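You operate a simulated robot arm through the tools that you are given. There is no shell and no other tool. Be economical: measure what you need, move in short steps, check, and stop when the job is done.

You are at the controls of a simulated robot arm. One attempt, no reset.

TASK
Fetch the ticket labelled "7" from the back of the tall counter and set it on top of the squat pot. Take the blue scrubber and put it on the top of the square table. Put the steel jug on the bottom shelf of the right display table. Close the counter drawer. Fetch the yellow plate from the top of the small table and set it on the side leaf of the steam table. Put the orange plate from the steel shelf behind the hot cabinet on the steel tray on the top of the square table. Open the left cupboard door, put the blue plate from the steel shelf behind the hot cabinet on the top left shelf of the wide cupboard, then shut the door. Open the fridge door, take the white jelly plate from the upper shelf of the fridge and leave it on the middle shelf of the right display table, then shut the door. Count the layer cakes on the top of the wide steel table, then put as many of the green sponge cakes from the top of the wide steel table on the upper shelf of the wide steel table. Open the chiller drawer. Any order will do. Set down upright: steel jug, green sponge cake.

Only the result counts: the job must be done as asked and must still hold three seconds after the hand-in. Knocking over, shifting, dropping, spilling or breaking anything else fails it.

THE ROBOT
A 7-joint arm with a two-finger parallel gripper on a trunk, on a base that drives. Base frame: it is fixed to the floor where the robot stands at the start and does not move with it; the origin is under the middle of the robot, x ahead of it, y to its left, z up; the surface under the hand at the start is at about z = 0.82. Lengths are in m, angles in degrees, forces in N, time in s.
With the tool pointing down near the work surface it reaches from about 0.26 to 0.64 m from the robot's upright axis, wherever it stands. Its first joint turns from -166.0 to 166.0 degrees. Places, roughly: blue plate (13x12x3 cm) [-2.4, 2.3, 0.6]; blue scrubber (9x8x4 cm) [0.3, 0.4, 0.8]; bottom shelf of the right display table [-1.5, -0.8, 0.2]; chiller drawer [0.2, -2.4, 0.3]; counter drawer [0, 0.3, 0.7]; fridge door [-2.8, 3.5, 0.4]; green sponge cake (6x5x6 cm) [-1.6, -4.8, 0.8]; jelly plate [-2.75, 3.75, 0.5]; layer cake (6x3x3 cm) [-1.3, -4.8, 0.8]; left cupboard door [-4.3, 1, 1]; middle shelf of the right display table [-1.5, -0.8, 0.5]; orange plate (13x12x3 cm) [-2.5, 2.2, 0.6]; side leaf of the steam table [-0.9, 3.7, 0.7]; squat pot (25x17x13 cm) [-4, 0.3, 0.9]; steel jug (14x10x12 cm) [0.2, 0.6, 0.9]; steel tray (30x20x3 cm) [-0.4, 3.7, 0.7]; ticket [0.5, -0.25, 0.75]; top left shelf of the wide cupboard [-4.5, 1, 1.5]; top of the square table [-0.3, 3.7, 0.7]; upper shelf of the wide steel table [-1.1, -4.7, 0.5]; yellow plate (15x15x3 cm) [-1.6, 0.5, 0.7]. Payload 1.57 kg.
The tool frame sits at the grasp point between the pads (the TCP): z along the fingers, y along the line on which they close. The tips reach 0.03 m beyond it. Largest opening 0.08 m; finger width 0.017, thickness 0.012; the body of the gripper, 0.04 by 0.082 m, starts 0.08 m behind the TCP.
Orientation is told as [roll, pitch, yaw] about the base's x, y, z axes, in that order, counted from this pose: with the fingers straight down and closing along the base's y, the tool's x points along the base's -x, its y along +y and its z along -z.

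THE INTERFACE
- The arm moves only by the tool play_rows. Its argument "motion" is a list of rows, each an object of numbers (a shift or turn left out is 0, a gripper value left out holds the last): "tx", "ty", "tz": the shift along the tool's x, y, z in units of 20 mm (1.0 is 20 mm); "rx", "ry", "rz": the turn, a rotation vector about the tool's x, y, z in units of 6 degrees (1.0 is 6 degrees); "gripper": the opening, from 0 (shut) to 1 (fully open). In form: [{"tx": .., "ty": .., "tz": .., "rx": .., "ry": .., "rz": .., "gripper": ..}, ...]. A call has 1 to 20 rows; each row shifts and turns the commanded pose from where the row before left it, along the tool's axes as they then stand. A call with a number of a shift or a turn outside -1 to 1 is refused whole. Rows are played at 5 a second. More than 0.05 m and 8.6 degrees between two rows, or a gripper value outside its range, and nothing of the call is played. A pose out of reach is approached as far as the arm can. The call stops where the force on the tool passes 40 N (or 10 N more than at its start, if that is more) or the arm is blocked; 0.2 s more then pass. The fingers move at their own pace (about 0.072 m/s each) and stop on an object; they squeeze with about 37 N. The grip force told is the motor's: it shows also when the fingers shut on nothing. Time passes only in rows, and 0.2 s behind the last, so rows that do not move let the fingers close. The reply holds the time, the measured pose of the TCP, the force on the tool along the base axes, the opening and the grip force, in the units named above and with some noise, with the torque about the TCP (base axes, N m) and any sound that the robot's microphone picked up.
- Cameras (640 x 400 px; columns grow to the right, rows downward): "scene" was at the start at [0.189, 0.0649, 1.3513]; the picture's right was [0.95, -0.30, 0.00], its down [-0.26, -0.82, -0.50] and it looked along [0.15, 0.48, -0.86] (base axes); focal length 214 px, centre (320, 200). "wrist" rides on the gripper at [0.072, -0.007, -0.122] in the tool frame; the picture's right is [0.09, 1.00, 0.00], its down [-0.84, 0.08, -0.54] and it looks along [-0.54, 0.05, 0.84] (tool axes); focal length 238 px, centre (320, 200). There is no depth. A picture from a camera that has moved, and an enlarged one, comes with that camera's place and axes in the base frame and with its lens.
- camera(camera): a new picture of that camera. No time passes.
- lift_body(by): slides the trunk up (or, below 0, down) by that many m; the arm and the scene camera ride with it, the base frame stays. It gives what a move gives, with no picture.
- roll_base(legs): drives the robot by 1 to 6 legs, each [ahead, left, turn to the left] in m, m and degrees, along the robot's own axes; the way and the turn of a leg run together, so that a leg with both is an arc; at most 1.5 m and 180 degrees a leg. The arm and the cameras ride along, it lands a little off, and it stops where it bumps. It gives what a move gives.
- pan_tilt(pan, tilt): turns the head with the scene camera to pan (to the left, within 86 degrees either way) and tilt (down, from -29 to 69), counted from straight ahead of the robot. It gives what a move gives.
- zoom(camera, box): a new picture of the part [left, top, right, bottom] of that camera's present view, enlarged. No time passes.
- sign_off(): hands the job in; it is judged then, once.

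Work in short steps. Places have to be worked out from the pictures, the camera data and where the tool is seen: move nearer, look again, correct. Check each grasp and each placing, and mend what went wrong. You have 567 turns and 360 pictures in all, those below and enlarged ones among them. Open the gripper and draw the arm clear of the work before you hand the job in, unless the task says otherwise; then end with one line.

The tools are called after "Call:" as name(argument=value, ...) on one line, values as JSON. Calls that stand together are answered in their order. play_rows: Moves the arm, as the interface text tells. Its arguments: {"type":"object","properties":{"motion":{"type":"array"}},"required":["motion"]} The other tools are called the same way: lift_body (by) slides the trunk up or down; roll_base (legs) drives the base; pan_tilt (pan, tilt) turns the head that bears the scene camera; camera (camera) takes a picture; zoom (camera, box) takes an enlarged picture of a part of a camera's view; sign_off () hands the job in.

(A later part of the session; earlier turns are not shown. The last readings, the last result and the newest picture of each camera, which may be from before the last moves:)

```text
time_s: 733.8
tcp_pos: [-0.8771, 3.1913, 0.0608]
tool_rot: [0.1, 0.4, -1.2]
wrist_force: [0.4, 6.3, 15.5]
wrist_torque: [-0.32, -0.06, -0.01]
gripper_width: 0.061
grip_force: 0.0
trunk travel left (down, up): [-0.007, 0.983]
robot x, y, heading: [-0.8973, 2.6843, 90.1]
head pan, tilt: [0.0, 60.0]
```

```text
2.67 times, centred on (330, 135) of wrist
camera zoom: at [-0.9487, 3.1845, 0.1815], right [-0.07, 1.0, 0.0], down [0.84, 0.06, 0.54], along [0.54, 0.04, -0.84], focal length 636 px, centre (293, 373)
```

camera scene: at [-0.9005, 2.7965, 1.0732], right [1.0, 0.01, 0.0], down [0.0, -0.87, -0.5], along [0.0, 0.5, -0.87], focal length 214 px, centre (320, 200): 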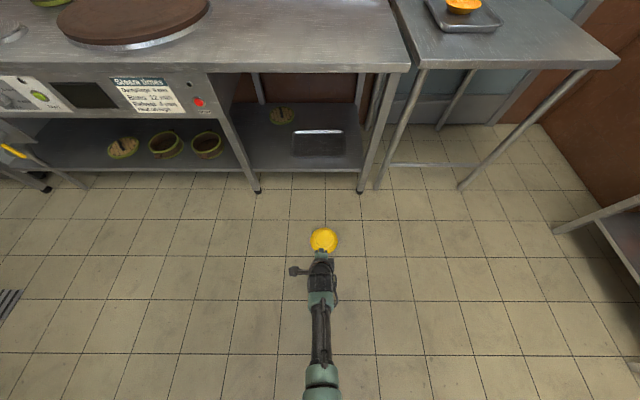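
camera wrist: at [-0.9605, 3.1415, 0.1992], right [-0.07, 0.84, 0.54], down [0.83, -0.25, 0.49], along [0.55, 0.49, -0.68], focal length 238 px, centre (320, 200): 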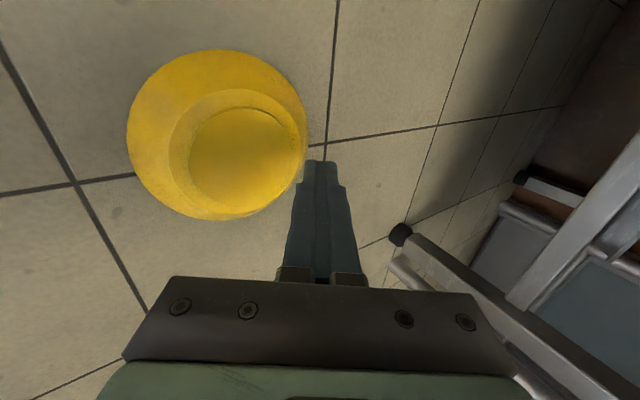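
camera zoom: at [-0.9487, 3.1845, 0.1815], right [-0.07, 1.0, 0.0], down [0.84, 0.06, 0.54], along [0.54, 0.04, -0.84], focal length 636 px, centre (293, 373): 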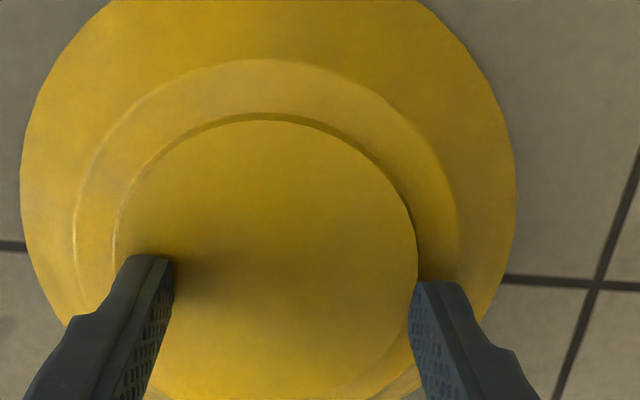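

Recess is too shallow to hold. My rolling attempt unloaded the press as I moved, so it wasn't a fair friction test. Retry: press along the line to the far rim and follow the rolling arc while keeping load. First re-tilt and locate the plate.

Call:
play_rows(motion=[{"tz": -0.9, "gripper": 0.5}, {"tz": -0.9, "gripper": 0}, {"rx": -0.92}, {"rx": -0.92}, {"rx": -0.92}, {"rx": -0.92}, {"rx": -0.92}, {"rx": -0.9}, {"ty": 0.5, "tz": 0.3}, {}])

Call:
camera(camera="wrist")

```text
time_s: 736.0
tcp_pos: [-0.8761, 3.2013, 0.0956]
tool_rot: [33.1, 0.3, -1.1]
wrist_force: [-0.4, 0.2, 0.2]
wrist_torque: [0.0, -0.01, -0.01]
gripper_width: 0.0001
grip_force: 21.4
trunk travel left (down, up): [-0.007, 0.983]
robot x, y, heading: [-0.8964, 2.6829, 90.4]
head pan, tilt: [0.0, 60.0]
```

```text
121 pictures are left
camera wrist: at [-0.95, 3.1298, 0.1936], right [-0.07, 0.84, 0.54], down [0.83, -0.25, 0.49], along [0.55, 0.49, -0.68], focal length 238 px, centre (320, 200)
```

wrist: 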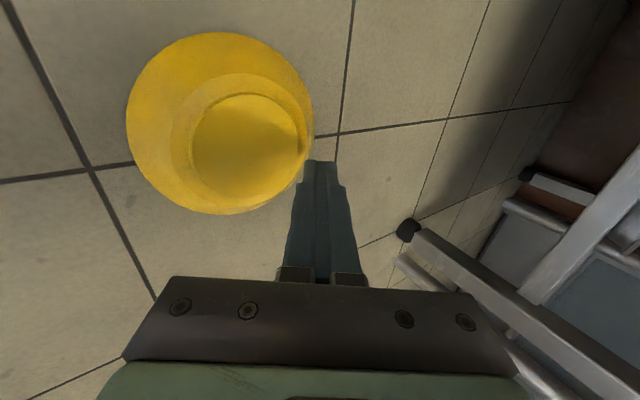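

Call:
play_rows(motion=[{"tx": 0.42, "tz": 0.5}, {"tz": 0.5}, {"tz": 0.5}, {"tz": 0.4}, {"tz": 0.15}, {"tz": 0.1}, {"tz": 0.1}, {}])

```text
time_s: 737.8
tcp_pos: [-0.8836, 3.2265, 0.0578]
tool_rot: [32.9, 0.4, -1.1]
wrist_force: [-0.4, -0.9, -0.5]
wrist_torque: [-0.02, -0.01, 0.02]
gripper_width: 0.0
grip_force: 21.3
trunk travel left (down, up): [-0.007, 0.983]
robot x, y, heading: [-0.8964, 2.6825, 90.2]
head pan, tilt: [0.0, 60.0]
```

Call:
zoom(camera="wrist", box=[220, 90, 380, 200])

```text
3.64 times, centred on (300, 145) of wrist
camera zoom: at [-0.9578, 3.1547, 0.1559], right [-0.07, 0.84, 0.54], down [0.83, -0.25, 0.49], along [0.55, 0.49, -0.68], focal length 867 px, centre (393, 400)
```

zoom: 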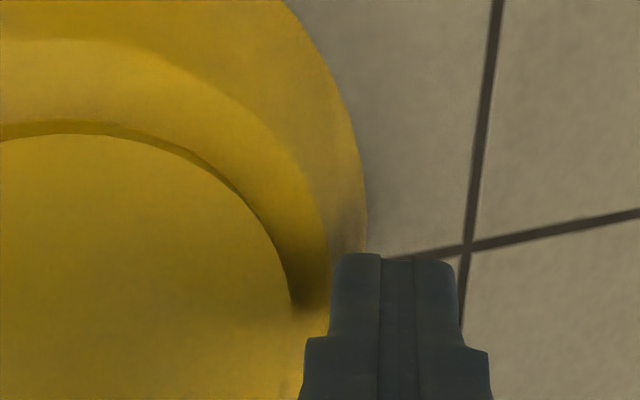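

Call:
play_rows(motion=[{"ty": -0.03, "tz": -0.4}, {"ty": -0.06, "tz": 0.1}, {"ty": -0.06, "tz": 0.1}, {"tz": 0.1}, {}])

```text
time_s: 739.0
tcp_pos: [-0.8855, 3.2219, 0.0572]
tool_rot: [33.0, 0.3, -1.2]
wrist_force: [0.0, -0.1, 0.4]
wrist_torque: [0.0, 0.03, 0.0]
gripper_width: 0.0
grip_force: 21.2
trunk travel left (down, up): [-0.007, 0.983]
robot x, y, heading: [-0.8984, 2.6819, 90.4]
head pan, tilt: [0.0, 60.0]
```

Call:
play_rows(motion=[{"tz": 0.12}, {"tz": 0.12}, {"tz": 0.12}, {}])

```text
time_s: 740.0
tcp_pos: [-0.8844, 3.226, 0.0526]
tool_rot: [33.2, 0.4, -1.2]
wrist_force: [0.5, 2.0, 5.0]
wrist_torque: [0.09, -0.03, 0.01]
gripper_width: 0.0
grip_force: 21.6
trunk travel left (down, up): [-0.007, 0.983]
robot x, y, heading: [-0.9017, 2.6812, 90.2]
head pan, tilt: [0.0, 60.0]
```

Call:
play_rows(motion=[{"ty": -0.04, "tz": -0.6}, {"ty": -0.1, "tz": 0.1}, {"ty": -0.05, "tz": 0.1}, {}])

Call:
zoom(camera="wrist", box=[220, 90, 380, 200])

```text
time_s: 741.0
tcp_pos: [-0.8849, 3.2182, 0.0557]
tool_rot: [33.1, 0.3, -1.2]
wrist_force: [-0.1, 0.7, 1.4]
wrist_torque: [0.01, 0.02, 0.0]
gripper_width: 0.0002
grip_force: 21.0
trunk travel left (down, up): [-0.007, 0.983]
robot x, y, heading: [-0.8992, 2.6769, 90.2]
head pan, tilt: [0.0, 60.0]
```

```text
3.64 times, centred on (300, 145) of wrist
camera zoom: at [-0.9582, 3.1473, 0.1542], right [-0.07, 0.84, 0.54], down [0.83, -0.25, 0.49], along [0.55, 0.49, -0.68], focal length 867 px, centre (393, 400)
```

zoom: 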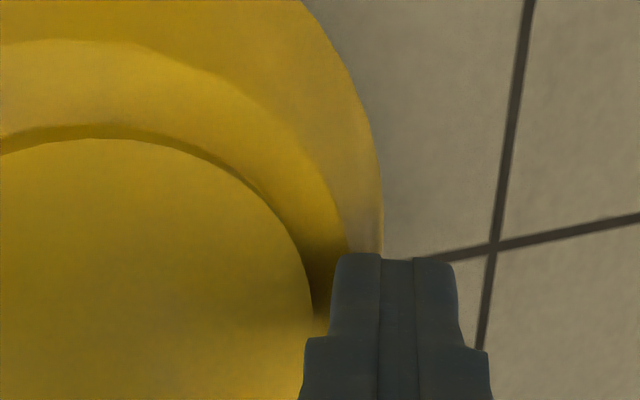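

Corner is just inside the base edge. Press toward the rim and follow the arc under load.

Call:
play_rows(motion=[{"tz": 0.15}, {"tz": 0.15}, {"ty": 0.25, "tz": 0.02}, {"ty": 0.25, "tz": 0.05}, {"ty": 0.23, "tz": 0.1}, {"ty": 0.21, "tz": 0.13}])

Call:
zoom(camera="wrist", box=[140, 40, 400, 220])

```text
time_s: 742.4
tcp_pos: [-0.8842, 3.2406, 0.0552]
tool_rot: [33.0, 0.2, -1.0]
wrist_force: [0.7, 0.7, -1.2]
wrist_torque: [-0.01, -0.03, -0.01]
gripper_width: 0.0
grip_force: 21.1
trunk travel left (down, up): [-0.007, 0.983]
robot x, y, heading: [-0.897, 2.6824, 90.4]
head pan, tilt: [0.0, 60.0]
```

```text
2.22 times, centred on (270, 130) of wrist
camera zoom: at [-0.9576, 3.1694, 0.1546], right [-0.07, 0.84, 0.54], down [0.83, -0.25, 0.49], along [0.55, 0.49, -0.68], focal length 530 px, centre (431, 356)
```

zoom: 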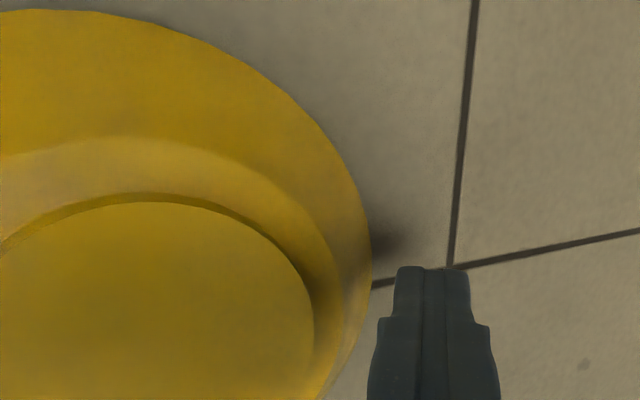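

Rolling slips. Check whether the floor drain grate has real slots that would let a finger get under the rim.

Call:
play_rows(motion=[{"tz": -0.9}, {"tz": -0.9}, {"tz": -0.9}, {"tz": -0.9}])

Call:
lift_body(by=0.2)

Call:
pan_tilt(pan=75, tilt=40)

Call:
camera(camera="scene")

```text
time_s: 743.4
tcp_pos: [-0.8849, 3.2024, 0.1165]
tool_rot: [33.1, 0.2, -1.2]
wrist_force: [0.0, 0.3, 1.1]
wrist_torque: [-0.03, 0.02, 0.01]
gripper_width: 0.0
grip_force: 21.5
trunk travel left (down, up): [-0.007, 0.983]
robot x, y, heading: [-0.8993, 2.6822, 90.3]
head pan, tilt: [0.0, 60.0]
```

```text
time_s: 745.6
tcp_pos: [-0.8845, 3.2023, 0.3156]
tool_rot: [33.0, 0.3, -1.2]
wrist_force: [0.1, -0.1, -0.2]
wrist_torque: [0.0, 0.01, 0.0]
gripper_width: 0.0
grip_force: 21.3
trunk travel left (down, up): [-0.207, 0.783]
robot x, y, heading: [-0.8924, 2.6841, 90.3]
head pan, tilt: [0.0, 60.0]
```

```text
time_s: 747.0
tcp_pos: [-0.8853, 3.2017, 0.3155]
tool_rot: [33.1, 0.3, -1.2]
wrist_force: [-0.6, -0.6, -0.5]
wrist_torque: [-0.01, 0.02, -0.01]
gripper_width: 0.0001
grip_force: 21.1
trunk travel left (down, up): [-0.207, 0.783]
robot x, y, heading: [-0.897, 2.6825, 90.4]
head pan, tilt: [75.0, 40.0]
```

```text
117 pictures are left
camera scene: at [-0.9829, 2.8753, 0.985], right [0.26, 0.97, 0.0], down [0.62, -0.16, -0.77], along [-0.74, 0.2, -0.64], focal length 214 px, centre (320, 200)
```

scene: 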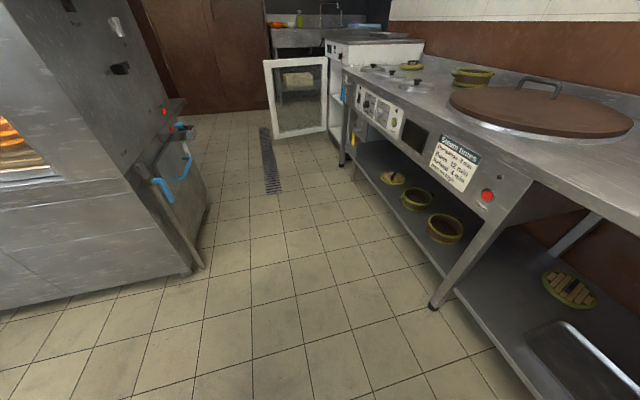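

Call:
zoom(camera="scene", box=[60, 200, 260, 330])

```text
3.08 times, centred on (160, 265) of scene
camera zoom: at [-0.9829, 2.8753, 0.985], right [0.26, 0.97, 0.0], down [0.62, -0.16, -0.77], along [-0.74, 0.2, -0.64], focal length 660 px, centre (812, 0)
```

zoom: 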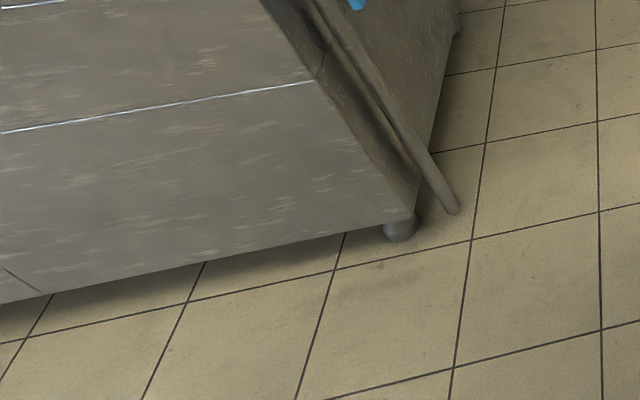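

The plate's rim is its widest part, so squeezing it horizontally between a vertical fingertip and the two adjacent table legs (≈[-0.668,3.461] and [-0.568,3.493]) should let friction raise the near side and stand it against the legs. First locate the plate with the tool vertical.

Call:
play_rows(motion=[{"rx": 0.92, "gripper": 1}, {"rx": 0.92}, {"rx": 0.92}, {"rx": 0.92}, {"rx": 0.92}, {"rx": 0.9}, {}])

Call:
pan_tilt(pan=-15, tilt=50)

Call:
camera(camera="scene")

```text
time_s: 748.6
tcp_pos: [-0.8856, 3.2013, 0.3157]
tool_rot: [0.1, 0.3, -1.3]
wrist_force: [-0.9, 0.3, 1.0]
wrist_torque: [-0.03, -0.01, 0.0]
gripper_width: 0.0801
grip_force: 0.1
trunk travel left (down, up): [-0.207, 0.783]
robot x, y, heading: [-0.8948, 2.684, 90.3]
head pan, tilt: [75.0, 40.0]
```

```text
time_s: 750.3
tcp_pos: [-0.8853, 3.2019, 0.317]
tool_rot: [0.0, 0.3, -1.3]
wrist_force: [-0.1, 0.2, 0.7]
wrist_torque: [0.01, 0.03, -0.03]
gripper_width: 0.0801
grip_force: 0.1
trunk travel left (down, up): [-0.207, 0.783]
robot x, y, heading: [-0.8992, 2.6819, 90.4]
head pan, tilt: [-15.0, 50.0]
```

```text
115 pictures are left
camera scene: at [-0.8812, 2.9281, 0.9709], right [0.97, -0.25, 0.0], down [-0.19, -0.74, -0.64], along [0.16, 0.62, -0.77], focal length 214 px, centre (320, 200)
```

scene: 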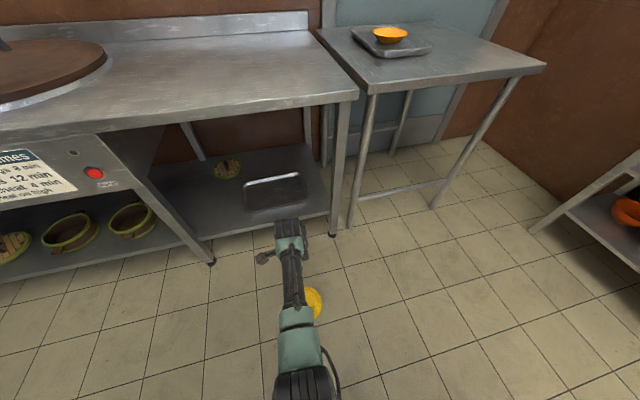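

Call:
play_rows(motion=[{"tx": 0.64, "ty": -0.91}, {"tx": 0.64, "ty": -0.91}, {"tx": 0.64, "ty": -0.91}, {"tx": 0.64, "ty": -0.91}, {"tx": 0.64, "ty": -0.91}, {"tx": 0.64, "ty": -0.91}, {"rz": -0.97}, {"rz": -0.97}, {"rz": -0.97}, {"rz": -0.97}, {"rz": -0.97}, {"rz": -0.97}, {"rz": -0.97}, {}])

Call:
lift_body(by=-0.2)

Call:
camera(camera="wrist")

```text
time_s: 753.3
tcp_pos: [-0.9639, 3.0954, 0.3167]
tool_rot: [0.1, 0.3, 39.7]
wrist_force: [-0.4, -0.8, 0.2]
wrist_torque: [-0.02, 0.0, 0.02]
gripper_width: 0.0799
grip_force: 0.1
trunk travel left (down, up): [-0.207, 0.783]
robot x, y, heading: [-0.8973, 2.6833, 90.4]
head pan, tilt: [-15.0, 50.0]
```

```text
time_s: 755.5
tcp_pos: [-0.9639, 3.0948, 0.1159]
tool_rot: [0.3, 0.3, 39.5]
wrist_force: [0.2, -0.1, 0.4]
wrist_torque: [-0.01, 0.02, 0.01]
gripper_width: 0.0799
grip_force: 0.0
trunk travel left (down, up): [-0.007, 0.983]
robot x, y, heading: [-0.8979, 2.683, 90.1]
head pan, tilt: [-15.0, 50.0]
```

```text
114 pictures are left
camera wrist: at [-1.0149, 3.043, 0.2385], right [-0.71, 0.71, 0.0], down [0.6, 0.59, 0.54], along [0.38, 0.38, -0.84], focal length 238 px, centre (320, 200)
```

wrist: 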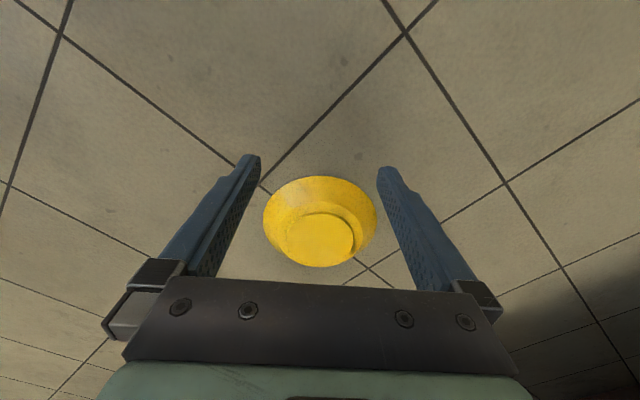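

Call:
play_rows(motion=[{"tz": 0.9}, {"tz": 0.9}, {"tz": 0.9}, {"tz": 0.7}, {"tz": 0.4}, {}])

Call:
roll_base(legs=[[0.225, -0.27, 0]])

Call:
camera(camera="wrist")

```text
time_s: 756.9
tcp_pos: [-0.9626, 3.0943, 0.0403]
tool_rot: [0.2, 0.3, 39.6]
wrist_force: [-0.9, 0.1, -0.1]
wrist_torque: [-0.02, 0.0, -0.01]
gripper_width: 0.08
grip_force: 0.1
trunk travel left (down, up): [-0.007, 0.983]
robot x, y, heading: [-0.8956, 2.6814, 90.2]
head pan, tilt: [-15.0, 50.0]
```

```text
time_s: 759.1
tcp_pos: [-0.6956, 3.3203, 0.0413]
tool_rot: [0.1, 0.2, 39.5]
wrist_force: [-0.8, 0.5, 1.9]
wrist_torque: [0.11, 0.06, 0.05]
gripper_width: 0.0797
grip_force: 0.0
trunk travel left (down, up): [-0.007, 0.983]
robot x, y, heading: [-0.6295, 2.909, 90.4]
head pan, tilt: [-15.0, 50.0]
```

```text
113 pictures are left
camera wrist: at [-0.7467, 3.2689, 0.1622], right [-0.71, 0.71, 0.0], down [0.6, 0.59, 0.54], along [0.38, 0.38, -0.84], focal length 238 px, centre (320, 200)
```

wrist: 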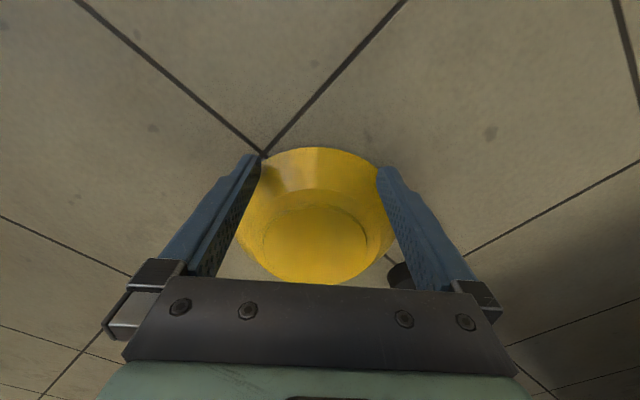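

Call:
roll_base(legs=[[0.05, -0.055, 0]])

Call:
camera(camera="wrist")

```text
time_s: 760.2
tcp_pos: [-0.6398, 3.3705, 0.0396]
tool_rot: [0.1, 0.1, 39.5]
wrist_force: [0.1, 0.1, -0.1]
wrist_torque: [0.02, 0.01, 0.03]
gripper_width: 0.0799
grip_force: 0.0
trunk travel left (down, up): [-0.007, 0.983]
robot x, y, heading: [-0.5728, 2.9567, 90.1]
head pan, tilt: [-15.0, 50.0]
```

```text
112 pictures are left
camera wrist: at [-0.6918, 3.3185, 0.1617], right [-0.7, 0.71, 0.0], down [0.6, 0.59, 0.54], along [0.38, 0.38, -0.84], focal length 238 px, centre (320, 200)
```

wrist: 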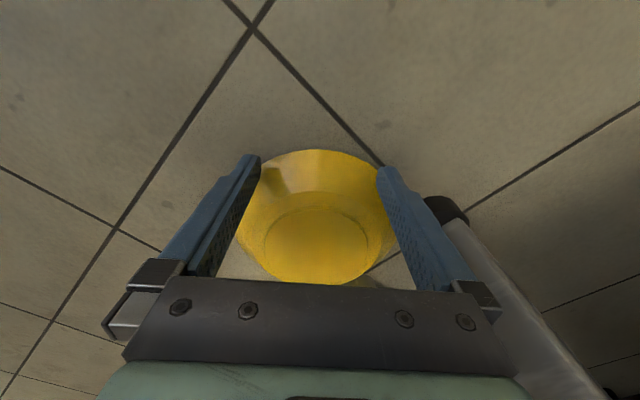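

Call:
roll_base(legs=[[-0.14, 0.07, 0]])

Call:
play_rows(motion=[{"tz": -0.9, "gripper": 0}, {"tz": -0.9}, {"rz": -0.98}, {"rz": -0.98}, {"rz": -0.98}, {"rz": -0.98}, {"rz": -0.98}, {"rz": -0.98}, {"rz": -0.98}, {"rz": -0.98}, {"rz": -0.98}, {"rz": -0.98}, {"rz": -0.98}, {}])

Call:
camera(camera="wrist")

```text
time_s: 761.6
tcp_pos: [-0.7104, 3.2296, 0.0395]
tool_rot: [0.1, 0.2, 39.6]
wrist_force: [0.1, -1.1, -0.2]
wrist_torque: [0.01, 0.02, 0.02]
gripper_width: 0.0802
grip_force: 0.1
trunk travel left (down, up): [-0.007, 0.983]
robot x, y, heading: [-0.6475, 2.8203, 90.4]
head pan, tilt: [-15.0, 50.0]
```

```text
time_s: 764.6
tcp_pos: [-0.709, 3.2305, 0.076]
tool_rot: [0.2, -0.1, 104.4]
wrist_force: [0.6, -0.3, -0.5]
wrist_torque: [0.02, -0.02, -0.01]
gripper_width: 0.0
grip_force: 21.3
trunk travel left (down, up): [-0.007, 0.983]
robot x, y, heading: [-0.6472, 2.8158, 90.3]
head pan, tilt: [-15.0, 50.0]
```

```text
111 pictures are left
camera wrist: at [-0.6853, 3.1609, 0.1973], right [-0.94, -0.34, 0.0], down [-0.28, 0.79, 0.54], along [-0.19, 0.51, -0.84], focal length 238 px, centre (320, 200)
```

wrist: 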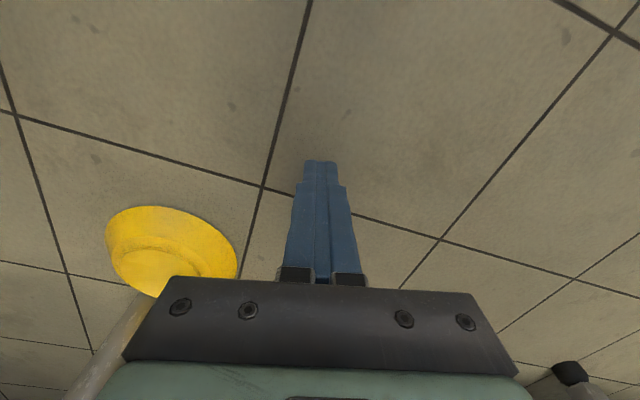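

Call:
play_rows(motion=[{"ty": -0.926, "tx": -0.06}, {"ty": -0.926, "tx": -0.06}, {"ty": -0.926, "tx": -0.06}, {"ty": -0.926, "tx": -0.06}, {"ty": -0.926, "tx": -0.06}, {"ty": -0.926, "tx": -0.06}, {"ty": -0.926, "tx": -0.06}, {"ty": -0.926, "tx": -0.06}, {"tz": 0.7}, {"tz": 0.7}, {"tz": 0.5}, {"tz": 0.2}, {"tz": 0.1}, {}])

Call:
camera(camera="wrist")

```text
time_s: 767.6
tcp_pos: [-0.5686, 3.2749, 0.0307]
tool_rot: [0.2, 0.0, 104.2]
wrist_force: [0.1, 0.4, 0.7]
wrist_torque: [0.02, -0.01, -0.01]
gripper_width: 0.0
grip_force: 21.1
trunk travel left (down, up): [-0.007, 0.983]
robot x, y, heading: [-0.6437, 2.8194, 90.5]
head pan, tilt: [-15.0, 50.0]
```

```text
110 pictures are left
camera wrist: at [-0.5444, 3.2067, 0.1529], right [-0.94, -0.33, 0.0], down [-0.28, 0.79, 0.54], along [-0.18, 0.51, -0.84], focal length 238 px, centre (320, 200)
```

wrist: 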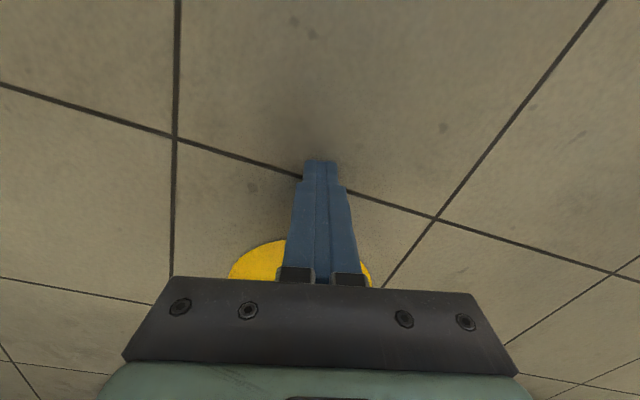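

Call:
play_rows(motion=[{"tx": -0.5, "ty": -0.4}, {"tx": -0.5}, {"tx": -0.5}, {"tx": -0.5}, {"tx": -0.5}, {"tx": -0.4}, {"tx": -0.4}, {"tx": -0.3}, {"tx": -0.3}, {}])

Call:
camera(camera="wrist")

```text
time_s: 769.8
tcp_pos: [-0.5791, 3.3425, 0.0306]
tool_rot: [0.3, 0.3, 104.4]
wrist_force: [-1.0, -16.5, 0.3]
wrist_torque: [-0.46, -0.02, 0.1]
gripper_width: 0.0001
grip_force: 21.2
out of reach, approached as far as the arm can: row 9
trunk travel left (down, up): [-0.007, 0.983]
robot x, y, heading: [-0.6453, 2.8193, 90.6]
head pan, tilt: [-15.0, 50.0]
```

```text
109 pictures are left
camera wrist: at [-0.5545, 3.2746, 0.1526], right [-0.94, -0.33, 0.01], down [-0.28, 0.8, 0.54], along [-0.19, 0.5, -0.84], focal length 238 px, centre (320, 200)
```

wrist: 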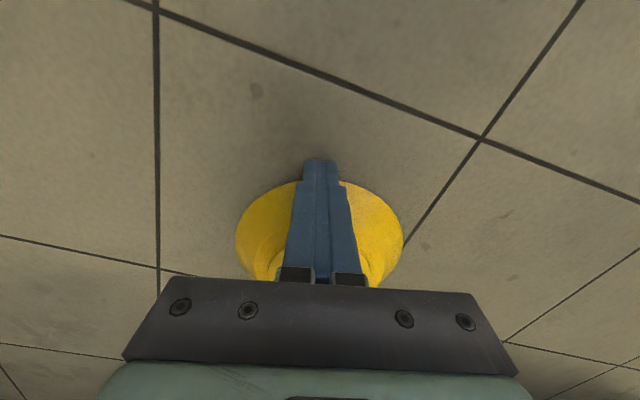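

Plate is pinched between finger and legs (16 N). Lift slowly while pressing forward.

Call:
play_rows(motion=[{"tz": -0.2, "tx": -0.05}, {"tz": -0.2, "tx": -0.05}, {"tz": -0.2, "tx": -0.05}, {"tz": -0.2, "tx": -0.06}, {"tz": -0.2, "tx": -0.06}, {}])

Call:
camera(camera="wrist")

```text
time_s: 771.2
tcp_pos: [-0.5811, 3.3441, 0.0434]
tool_rot: [0.9, 1.9, 104.4]
wrist_force: [-2.5, -33.5, 2.0]
wrist_torque: [-0.92, 0.15, 0.15]
gripper_width: 0.0
grip_force: 21.7
out of reach, approached as far as the arm can: row 4
trunk travel left (down, up): [-0.007, 0.983]
robot x, y, heading: [-0.6442, 2.8182, 90.4]
head pan, tilt: [-15.0, 50.0]
```

```text
108 pictures are left
camera wrist: at [-0.5564, 3.2798, 0.1671], right [-0.94, -0.34, 0.02], down [-0.28, 0.81, 0.52], along [-0.19, 0.48, -0.86], focal length 238 px, centre (320, 200)
```

wrist: 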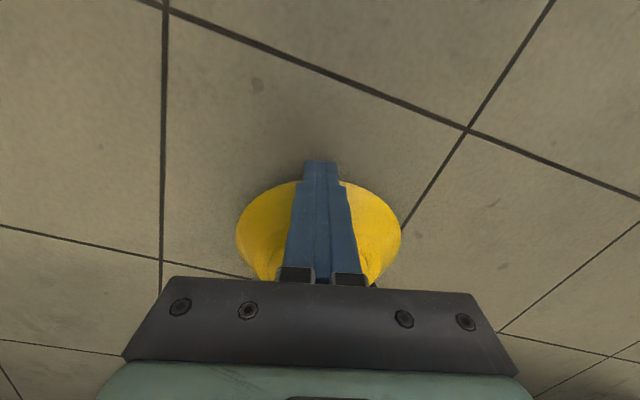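

It is lifting with the finger. Continue upward using the trunk, easing the forward press slightly.

Call:
play_rows(motion=[{"tx": 0.06}])

Call:
lift_body(by=0.025)

Call:
camera(camera="wrist")

```text
time_s: 771.6
tcp_pos: [-0.5797, 3.3438, 0.0425]
tool_rot: [0.9, 1.8, 104.3]
wrist_force: [-2.9, -33.3, 3.6]
wrist_torque: [-0.94, 0.11, 0.12]
gripper_width: 0.0
grip_force: 21.2
trunk travel left (down, up): [-0.007, 0.983]
robot x, y, heading: [-0.6466, 2.8164, 90.3]
head pan, tilt: [-15.0, 50.0]
```

```text
time_s: 772.3
tcp_pos: [-0.5777, 3.3512, 0.0714]
tool_rot: [0.4, 0.8, 104.3]
wrist_force: [4.2, -24.9, 5.8]
wrist_torque: [-0.57, -0.24, 0.06]
gripper_width: 0.0
grip_force: 21.4
trunk travel left (down, up): [-0.032, 0.958]
robot x, y, heading: [-0.6441, 2.8167, 90.5]
head pan, tilt: [-15.0, 50.0]
```

```text
107 pictures are left
camera wrist: at [-0.5543, 3.2841, 0.1943], right [-0.94, -0.33, 0.01], down [-0.28, 0.8, 0.53], along [-0.18, 0.5, -0.85], focal length 238 px, centre (320, 200)
```

wrist: 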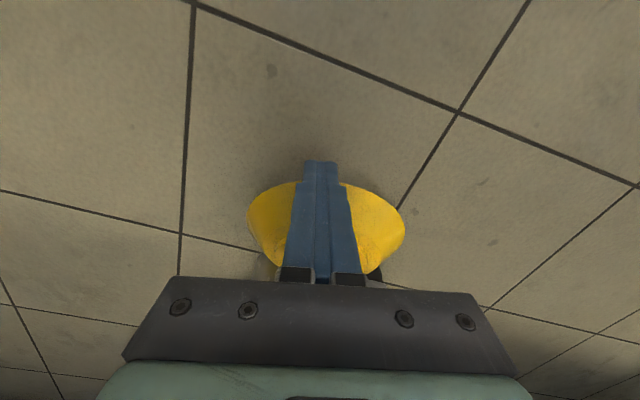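

It's tilting up nicely. Continue along the arc (up and slightly forward).

Call:
play_rows(motion=[{"tz": -0.2, "tx": -0.08}, {"tz": -0.2, "tx": -0.08}, {"tz": -0.2, "tx": -0.09}, {"tz": -0.2, "tx": -0.1}, {"tz": -0.2, "tx": -0.11}, {"tz": -0.2, "tx": -0.12}, {}])

Call:
camera(camera="wrist")

```text
time_s: 773.3
tcp_pos: [-0.5772, 3.354, 0.0809]
tool_rot: [0.4, 1.9, 104.4]
wrist_force: [2.0, -3.2, 0.6]
wrist_torque: [-0.02, -0.05, 0.02]
gripper_width: 0.0
grip_force: 21.9
out of reach, approached as far as the arm can: row 3
trunk travel left (down, up): [-0.032, 0.958]
robot x, y, heading: [-0.6465, 2.8177, 90.3]
head pan, tilt: [-15.0, 50.0]
stopped in row 4: the force on the tool passed its limit at 41 N (the readings are from after the stop); the commanded pose is now the measured one
```

```text
106 pictures are left
camera wrist: at [-0.5541, 3.2887, 0.2047], right [-0.94, -0.34, 0.01], down [-0.28, 0.81, 0.52], along [-0.18, 0.48, -0.86], focal length 238 px, centre (320, 200)
```

wrist: 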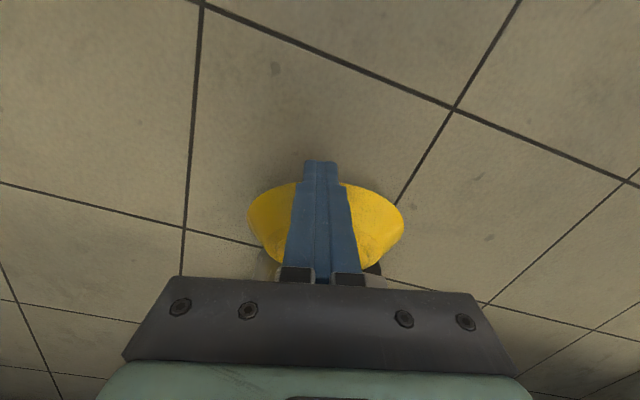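

Call:
lift_body(by=0.02)

Call:
roll_base(legs=[[0.008, 0.002, 0]])

Call:
lift_body(by=0.02)

Call:
camera(camera="wrist")

```text
time_s: 773.9
tcp_pos: [-0.5779, 3.3545, 0.1013]
tool_rot: [0.5, 1.5, 104.4]
wrist_force: [0.9, 0.6, -1.3]
wrist_torque: [0.0, 0.0, -0.04]
gripper_width: 0.0001
grip_force: 21.8
trunk travel left (down, up): [-0.052, 0.938]
robot x, y, heading: [-0.6464, 2.8201, 90.6]
head pan, tilt: [-15.0, 50.0]
```

```text
time_s: 774.7
tcp_pos: [-0.5805, 3.3626, 0.1017]
tool_rot: [0.4, 1.6, 104.4]
wrist_force: [0.7, -0.2, 0.2]
wrist_torque: [0.01, 0.01, 0.02]
gripper_width: 0.0001
grip_force: 21.1
trunk travel left (down, up): [-0.052, 0.938]
robot x, y, heading: [-0.6434, 2.824, 90.1]
head pan, tilt: [-15.0, 50.0]
```

```text
time_s: 775.3
tcp_pos: [-0.5809, 3.3623, 0.1224]
tool_rot: [0.5, 1.6, 104.4]
wrist_force: [-0.4, 0.3, -0.1]
wrist_torque: [-0.03, 0.01, 0.0]
gripper_width: 0.0
grip_force: 21.3
trunk travel left (down, up): [-0.072, 0.918]
robot x, y, heading: [-0.6435, 2.8239, 90.6]
head pan, tilt: [-15.0, 50.0]
```

```text
105 pictures are left
camera wrist: at [-0.5564, 3.2975, 0.2452], right [-0.94, -0.34, 0.01], down [-0.28, 0.81, 0.52], along [-0.18, 0.49, -0.85], focal length 238 px, centre (320, 200)
```

wrist: 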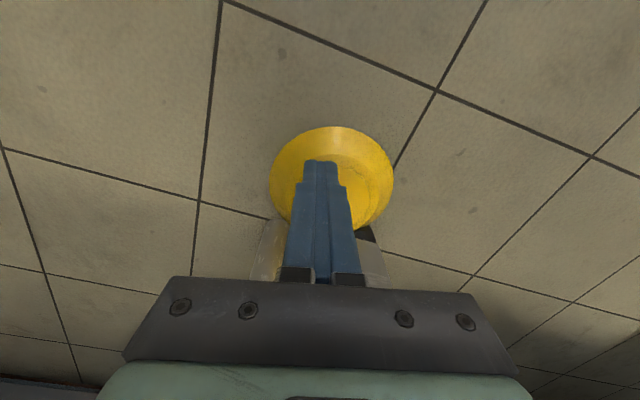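

The press was lost and it dropped back, but the method works. Reset with the base closer so the arm isn't at its limit, and repeat with gentler forward motion.

Call:
roll_base(legs=[[-0.09, -0.01, 0]])

Call:
lift_body(by=-0.065)

Call:
play_rows(motion=[{"tx": 0.9}, {"tx": 0.9}, {"tx": 0.9}, {"tx": 0.5}, {"tz": 0.6}, {"tz": 0.5}, {}])

Call:
roll_base(legs=[[0.1, 0, 0]])

Call:
camera(camera="wrist")

```text
time_s: 776.4
tcp_pos: [-0.5704, 3.2735, 0.1229]
tool_rot: [0.4, 1.6, 104.3]
wrist_force: [-0.8, -0.4, 0.2]
wrist_torque: [0.02, 0.0, 0.01]
gripper_width: 0.0
grip_force: 21.6
trunk travel left (down, up): [-0.072, 0.918]
robot x, y, heading: [-0.6374, 2.7353, 89.9]
head pan, tilt: [-15.0, 50.0]
```

```text
time_s: 777.5
tcp_pos: [-0.5702, 3.2737, 0.0575]
tool_rot: [0.5, 1.6, 104.4]
wrist_force: [-0.4, 0.7, 0.7]
wrist_torque: [-0.01, -0.01, -0.03]
gripper_width: 0.0001
grip_force: 21.2
trunk travel left (down, up): [-0.007, 0.983]
robot x, y, heading: [-0.6408, 2.7336, 90.3]
head pan, tilt: [-15.0, 50.0]
```

```text
time_s: 778.7
tcp_pos: [-0.5484, 3.2495, 0.0299]
tool_rot: [0.5, 1.4, 104.4]
wrist_force: [-2.2, -12.2, 27.7]
wrist_torque: [-0.07, 0.06, 0.03]
gripper_width: 0.0
grip_force: 20.9
out of reach, approached as far as the arm can: row 1, 2, 3, 4, 5, 6
trunk travel left (down, up): [-0.007, 0.983]
robot x, y, heading: [-0.6347, 2.7361, 90.3]
head pan, tilt: [-15.0, 50.0]
stopped in row 6: the force on the tool passed its limit at 51 N (the readings are from after the stop); the commanded pose is now the measured one
```

```text
time_s: 779.4
tcp_pos: [-0.5494, 3.2499, 0.03]
tool_rot: [0.8, 2.1, 104.3]
wrist_force: [-1.6, -8.1, 19.3]
wrist_torque: [-0.08, -0.05, 0.07]
gripper_width: 0.0001
grip_force: 21.7
trunk travel left (down, up): [-0.007, 0.983]
robot x, y, heading: [-0.6362, 2.7407, 90.4]
head pan, tilt: [-15.0, 50.0]
stopped in leg 1: the force on the tool passed its limit at 58 N (the readings are from after the stop); the commanded pose is now the measured one
```

```text
104 pictures are left
camera wrist: at [-0.5244, 3.1862, 0.1542], right [-0.94, -0.34, 0.02], down [-0.28, 0.81, 0.51], along [-0.18, 0.48, -0.86], focal length 238 px, centre (320, 200)
```

wrist: 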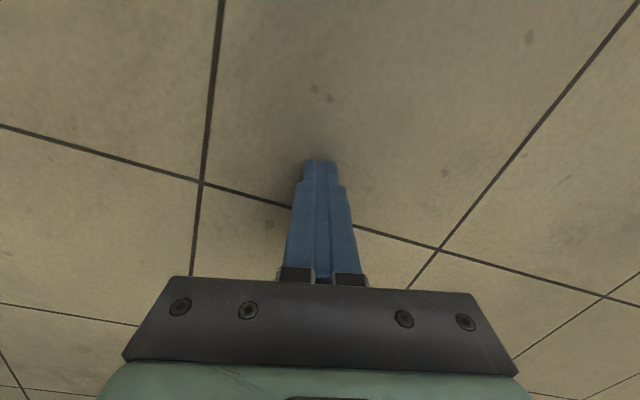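

Call:
play_rows(motion=[{"tz": -0.3}, {}])

Call:
roll_base(legs=[[0.06, 0.0, 0]])

Call:
play_rows(motion=[{"tx": 0.5, "tz": -0.3}, {"tx": 0.8}, {"tx": 0.8}, {}])

Call:
roll_base(legs=[[0.05, 0.02, 0]])

Call:
camera(camera="wrist")

```text
time_s: 780.0
tcp_pos: [-0.5487, 3.2519, 0.0327]
tool_rot: [0.6, 2.3, 104.2]
wrist_force: [1.2, 0.2, 0.4]
wrist_torque: [0.0, -0.01, 0.0]
gripper_width: 0.0002
grip_force: 21.2
out of reach, approached as far as the arm can: row 1
trunk travel left (down, up): [-0.007, 0.983]
robot x, y, heading: [-0.6355, 2.7376, 90.1]
head pan, tilt: [-15.0, 50.0]
```

```text
time_s: 781.0
tcp_pos: [-0.5486, 3.3113, 0.0329]
tool_rot: [0.8, 2.2, 104.3]
wrist_force: [1.0, -0.9, 0.3]
wrist_torque: [0.02, 0.0, -0.01]
gripper_width: 0.0
grip_force: 21.6
trunk travel left (down, up): [-0.007, 0.983]
robot x, y, heading: [-0.6351, 2.8023, 90.1]
head pan, tilt: [-15.0, 50.0]
```

```text
time_s: 781.7
tcp_pos: [-0.5437, 3.3076, 0.03]
tool_rot: [1.2, 1.8, 104.4]
wrist_force: [-4.5, -8.4, 23.7]
wrist_torque: [-0.09, 0.04, -0.07]
gripper_width: 0.0002
grip_force: 21.7
out of reach, approached as far as the arm can: row 1, 2, 3
trunk travel left (down, up): [-0.007, 0.983]
robot x, y, heading: [-0.6346, 2.7944, 90.1]
head pan, tilt: [-15.0, 50.0]
stopped in row 3: the force on the tool passed its limit at 48 N (the readings are from after the stop); the commanded pose is now the measured one
```

```text
time_s: 782.4
tcp_pos: [-0.5425, 3.3074, 0.0312]
tool_rot: [1.2, 2.5, 104.4]
wrist_force: [-2.1, -6.8, 18.1]
wrist_torque: [-0.12, -0.02, 0.0]
gripper_width: 0.0
grip_force: 21.5
trunk travel left (down, up): [-0.007, 0.983]
robot x, y, heading: [-0.6382, 2.8003, 90.4]
head pan, tilt: [-15.0, 50.0]
stopped in leg 1: the force on the tool passed its limit at 56 N (the readings are from after the stop); the commanded pose is now the measured one
```

```text
103 pictures are left
camera wrist: at [-0.5169, 3.2457, 0.1548], right [-0.94, -0.34, 0.03], down [-0.28, 0.82, 0.51], along [-0.19, 0.47, -0.86], focal length 238 px, centre (320, 200)
```

wrist: 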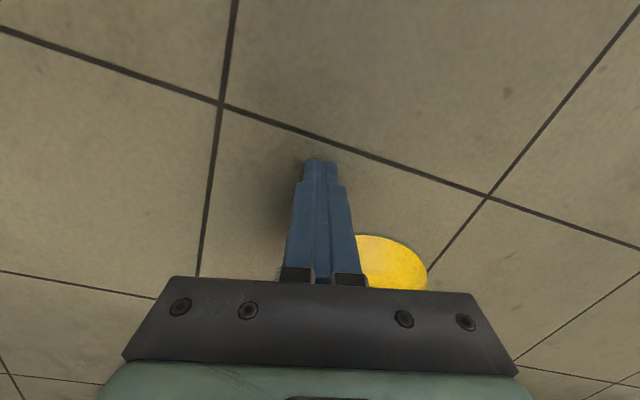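

The wrist is near a joint limit in this yaw. Rotate the tool back 90° (push with the finger's outer face instead), after raising.

Call:
lift_body(by=0.1)

Call:
play_rows(motion=[{"rz": 1}, {"rz": 1}, {"rz": 1}, {"rz": 1}, {"rz": 1}, {"rz": 1}, {"rz": 1}, {"rz": 1}, {"rz": 1}, {"rz": 1}, {"rz": 1}, {"rz": 1}, {"rz": 1}, {"rz": 1}, {"rz": 1}, {}])

Call:
camera(camera="wrist")

```text
time_s: 783.7
tcp_pos: [-0.5418, 3.3059, 0.1288]
tool_rot: [1.2, 2.6, 104.5]
wrist_force: [-1.1, 0.5, -0.9]
wrist_torque: [-0.01, -0.01, -0.03]
gripper_width: 0.0
grip_force: 21.5
trunk travel left (down, up): [-0.107, 0.883]
robot x, y, heading: [-0.6369, 2.8048, 90.0]
head pan, tilt: [-15.0, 50.0]
```

```text
time_s: 787.1
tcp_pos: [-0.5444, 3.3078, 0.1299]
tool_rot: [-2.6, 1.3, 14.2]
wrist_force: [0.5, -0.2, -0.1]
wrist_torque: [0.0, 0.0, 0.03]
gripper_width: 0.0003
grip_force: 21.6
trunk travel left (down, up): [-0.107, 0.883]
robot x, y, heading: [-0.6383, 2.8006, 90.6]
head pan, tilt: [-15.0, 50.0]
```

```text
102 pictures are left
camera wrist: at [-0.6094, 3.2891, 0.2524], right [-0.33, 0.94, -0.04], down [0.8, 0.31, 0.52], along [0.5, 0.14, -0.85], focal length 238 px, centre (320, 200)
```

wrist: 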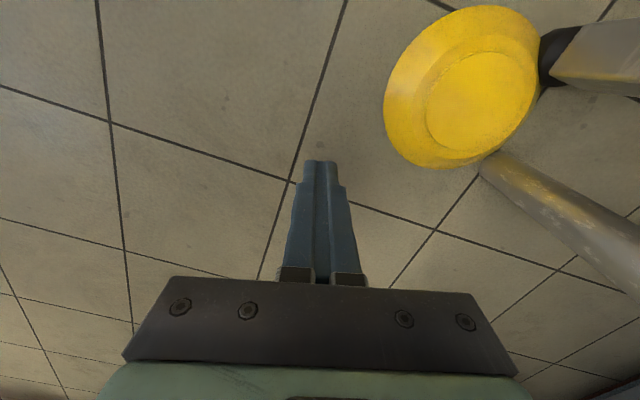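

Clear view: the plate sits against both legs, centre ≈[-0.622,3.422]. Line up behind its near rim and lower to the floor.

Call:
play_rows(motion=[{"tx": 0.75, "rx": 0.4}, {"tx": 0.75}, {"tx": 0.7}, {}])

Call:
lift_body(by=-0.097)

Call:
play_rows(motion=[{"ty": 0.5}, {"ty": 0.5}, {"ty": 0.3}, {"ty": 0.2}, {"ty": 0.2}, {"ty": 0.2}, {"ty": 0.15}])

```text
time_s: 788.1
tcp_pos: [-0.585, 3.3015, 0.1245]
tool_rot: [-5.1, 1.4, 14.3]
wrist_force: [-0.6, 0.5, -0.8]
wrist_torque: [0.02, -0.02, 0.02]
gripper_width: 0.0
grip_force: 20.9
out of reach, approached as far as the arm can: row 3
trunk travel left (down, up): [-0.107, 0.883]
robot x, y, heading: [-0.6396, 2.8046, 90.4]
head pan, tilt: [-15.0, 50.0]
```

```text
time_s: 789.4
tcp_pos: [-0.5839, 3.3009, 0.0299]
tool_rot: [-5.2, 1.5, 14.2]
wrist_force: [-2.2, -13.7, 28.7]
wrist_torque: [-0.15, -0.08, -0.04]
gripper_width: 0.0
grip_force: 21.4
trunk travel left (down, up): [-0.01, 0.98]
robot x, y, heading: [-0.6371, 2.8002, 90.3]
head pan, tilt: [-15.0, 50.0]
```

```text
time_s: 791.0
tcp_pos: [-0.5961, 3.3167, 0.0432]
tool_rot: [-4.9, 1.3, 14.3]
wrist_force: [0.4, -0.1, -0.6]
wrist_torque: [-0.02, 0.04, -0.02]
gripper_width: 0.0002
grip_force: 21.1
out of reach, approached as far as the arm can: row 1, 2, 3, 5, 6
trunk travel left (down, up): [-0.01, 0.98]
robot x, y, heading: [-0.6404, 2.8038, 90.4]
head pan, tilt: [-15.0, 50.0]
```

Bring the base closer so the arm works away from its limit.

Call:
play_rows(motion=[{"ty": -0.9, "tz": -0.5, "rx": -0.4}, {"ty": -0.9, "tz": -0.3, "rx": -0.4}, {"ty": -0.9}, {"ty": -0.9}, {"ty": -0.9}, {"ty": -0.5}, {}])

Call:
roll_base(legs=[[0.1, 0, 0]])

Call:
camera(camera="wrist")

```text
time_s: 792.6
tcp_pos: [-0.5695, 3.223, 0.0607]
tool_rot: [-0.3, 1.4, 14.4]
wrist_force: [-0.1, 0.2, 0.0]
wrist_torque: [-0.03, 0.01, 0.01]
gripper_width: 0.0
grip_force: 21.1
trunk travel left (down, up): [-0.01, 0.98]
robot x, y, heading: [-0.6368, 2.8019, 90.5]
head pan, tilt: [-15.0, 50.0]
```

```text
time_s: 793.8
tcp_pos: [-0.5701, 3.3235, 0.0595]
tool_rot: [-0.2, 1.3, 14.3]
wrist_force: [0.4, 1.0, -0.3]
wrist_torque: [-0.02, 0.01, -0.01]
gripper_width: 0.0
grip_force: 20.8
trunk travel left (down, up): [-0.01, 0.98]
robot x, y, heading: [-0.6391, 2.9001, 90.5]
head pan, tilt: [-15.0, 50.0]
```

```text
101 pictures are left
camera wrist: at [-0.6366, 3.2987, 0.1828], right [-0.34, 0.94, 0.0], down [0.8, 0.29, 0.52], along [0.49, 0.17, -0.85], focal length 238 px, centre (320, 200)
```

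wrist: 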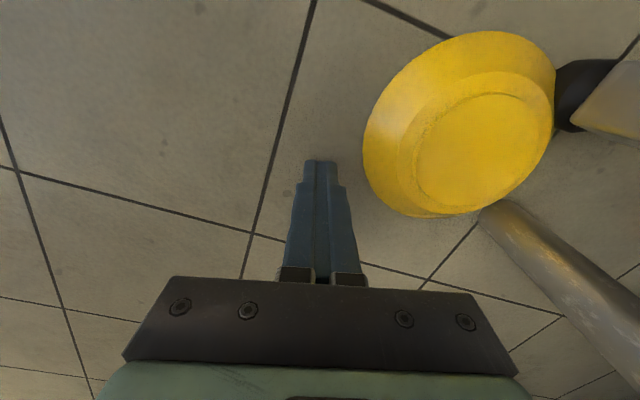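

Call:
play_rows(motion=[{"tx": 0.6}, {"tx": 0.63}, {"tz": 0.5}, {"tz": 0.4}, {"tz": 0.25}, {"tz": 0.1}, {}])

Call:
play_rows(motion=[{"ty": 0.3}, {"ty": 0.3}, {"ty": 0.2}, {"ty": 0.15}, {"ty": 0.15}, {}])

```text
time_s: 795.4
tcp_pos: [-0.5958, 3.3156, 0.035]
tool_rot: [-0.3, 1.4, 14.3]
wrist_force: [-0.7, 0.4, -0.2]
wrist_torque: [-0.01, -0.04, 0.04]
gripper_width: 0.0002
grip_force: 21.3
trunk travel left (down, up): [-0.01, 0.98]
robot x, y, heading: [-0.637, 2.9014, 90.5]
head pan, tilt: [-15.0, 50.0]
```

```text
time_s: 796.8
tcp_pos: [-0.6014, 3.3374, 0.0345]
tool_rot: [-0.3, 1.3, 14.3]
wrist_force: [-0.6, 0.6, 0.4]
wrist_torque: [0.02, -0.03, 0.01]
gripper_width: 0.0
grip_force: 21.1
trunk travel left (down, up): [-0.01, 0.98]
robot x, y, heading: [-0.6385, 2.8979, 90.4]
head pan, tilt: [-15.0, 50.0]
```

Call:
play_rows(motion=[{"tz": 0.12}, {"ty": 0.15}, {"ty": 0.15}, {"ty": 0.12}, {}])

```text
time_s: 798.0
tcp_pos: [-0.6029, 3.3428, 0.0314]
tool_rot: [-0.7, 1.4, 14.3]
wrist_force: [0.5, -14.9, 4.6]
wrist_torque: [-0.39, -0.02, -0.05]
gripper_width: 0.0002
grip_force: 20.5
trunk travel left (down, up): [-0.01, 0.98]
robot x, y, heading: [-0.6399, 2.9008, 90.5]
head pan, tilt: [-15.0, 50.0]
```

Call:
play_rows(motion=[{"tz": -0.2, "ty": 0.04}, {"tz": -0.2, "ty": 0.03}, {"tz": -0.2, "ty": 0.02}, {"tz": -0.2, "ty": 0.02}, {"tz": -0.2, "ty": 0.03}, {"tz": -0.2, "ty": 0.05}, {"tz": -0.2, "ty": 0.05}, {"tz": -0.2, "ty": 0.05}])

Call:
camera(camera="wrist")

```text
time_s: 799.8
tcp_pos: [-0.6061, 3.3557, 0.0668]
tool_rot: [0.3, 1.3, 14.5]
wrist_force: [0.7, 0.0, -0.3]
wrist_torque: [0.0, 0.0, -0.02]
gripper_width: 0.0001
grip_force: 21.3
trunk travel left (down, up): [-0.01, 0.98]
robot x, y, heading: [-0.6373, 2.902, 90.4]
head pan, tilt: [-15.0, 50.0]
```

```text
100 pictures are left
camera wrist: at [-0.6706, 3.33, 0.1901], right [-0.34, 0.94, 0.01], down [0.8, 0.29, 0.52], along [0.49, 0.18, -0.85], focal length 238 px, centre (320, 200)
```

wrist: 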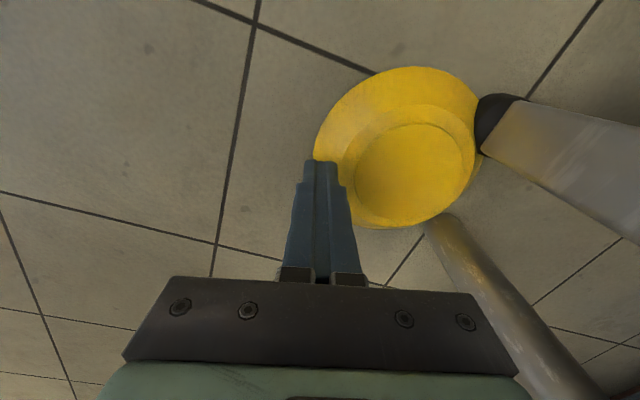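

The outer face slips (beveled tip). Use the finger's side face again (yaw 104°), now with the base closer.

Call:
play_rows(motion=[{"ty": -0.9, "tz": -0.9}, {"ty": -0.9, "tz": -0.6}, {"rz": -1}, {"rz": -1}, {"rz": -1}, {"rz": -1}, {"rz": -1}, {"rz": -1}, {"rz": -1}, {"rz": -1}, {"rz": -1}, {"rz": -1}, {"rz": -1}, {"rz": -1}, {"rz": -1}, {"rz": -1}, {"rz": -1}, {}])

Call:
camera(camera="wrist")

```text
time_s: 803.6
tcp_pos: [-0.5934, 3.3166, 0.0948]
tool_rot: [1.4, 0.4, 104.4]
wrist_force: [-0.6, -0.5, 0.5]
wrist_torque: [0.0, 0.01, -0.04]
gripper_width: 0.0002
grip_force: 21.4
trunk travel left (down, up): [-0.01, 0.98]
robot x, y, heading: [-0.6393, 2.9038, 90.3]
head pan, tilt: [-15.0, 50.0]
```

```text
99 pictures are left
camera wrist: at [-0.5672, 3.2496, 0.2164], right [-0.94, -0.34, 0.02], down [-0.27, 0.8, 0.54], along [-0.2, 0.5, -0.84], focal length 238 px, centre (320, 200)
```

wrist: 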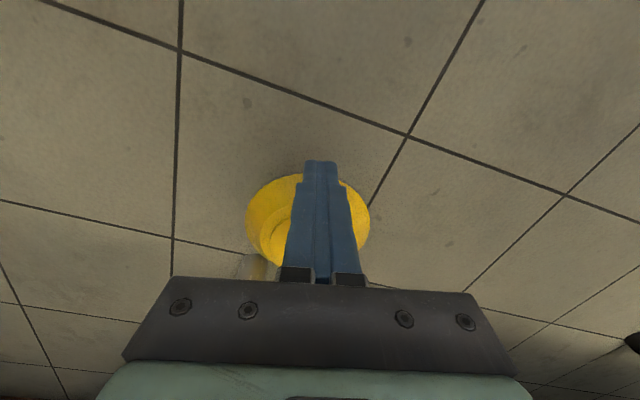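

Call:
play_rows(motion=[{"ty": -0.3, "tx": 0.2, "tz": 0.8}, {"tz": 0.8}, {"tz": 0.7}, {"tz": 0.5}, {"tz": 0.25}, {"tz": 0.1}, {}])

Call:
play_rows(motion=[{"tx": -0.4}, {"tx": -0.4}, {"tx": -0.3}, {"tx": -0.25}, {"tx": -0.2}, {"tx": -0.2}, {}])

```text
time_s: 805.2
tcp_pos: [-0.5875, 3.3134, 0.0315]
tool_rot: [1.4, 0.1, 104.4]
wrist_force: [-0.5, 0.0, -0.4]
wrist_torque: [0.0, 0.0, -0.01]
gripper_width: 0.0
grip_force: 21.4
trunk travel left (down, up): [-0.01, 0.98]
robot x, y, heading: [-0.6405, 2.9031, 90.6]
head pan, tilt: [-15.0, 50.0]
```

```text
time_s: 806.8
tcp_pos: [-0.5964, 3.3469, 0.0306]
tool_rot: [1.4, 0.4, 104.4]
wrist_force: [0.0, -3.9, 1.7]
wrist_torque: [-0.06, -0.01, 0.01]
gripper_width: 0.0
grip_force: 21.3
trunk travel left (down, up): [-0.01, 0.98]
robot x, y, heading: [-0.6439, 2.9015, 90.3]
head pan, tilt: [-15.0, 50.0]
```

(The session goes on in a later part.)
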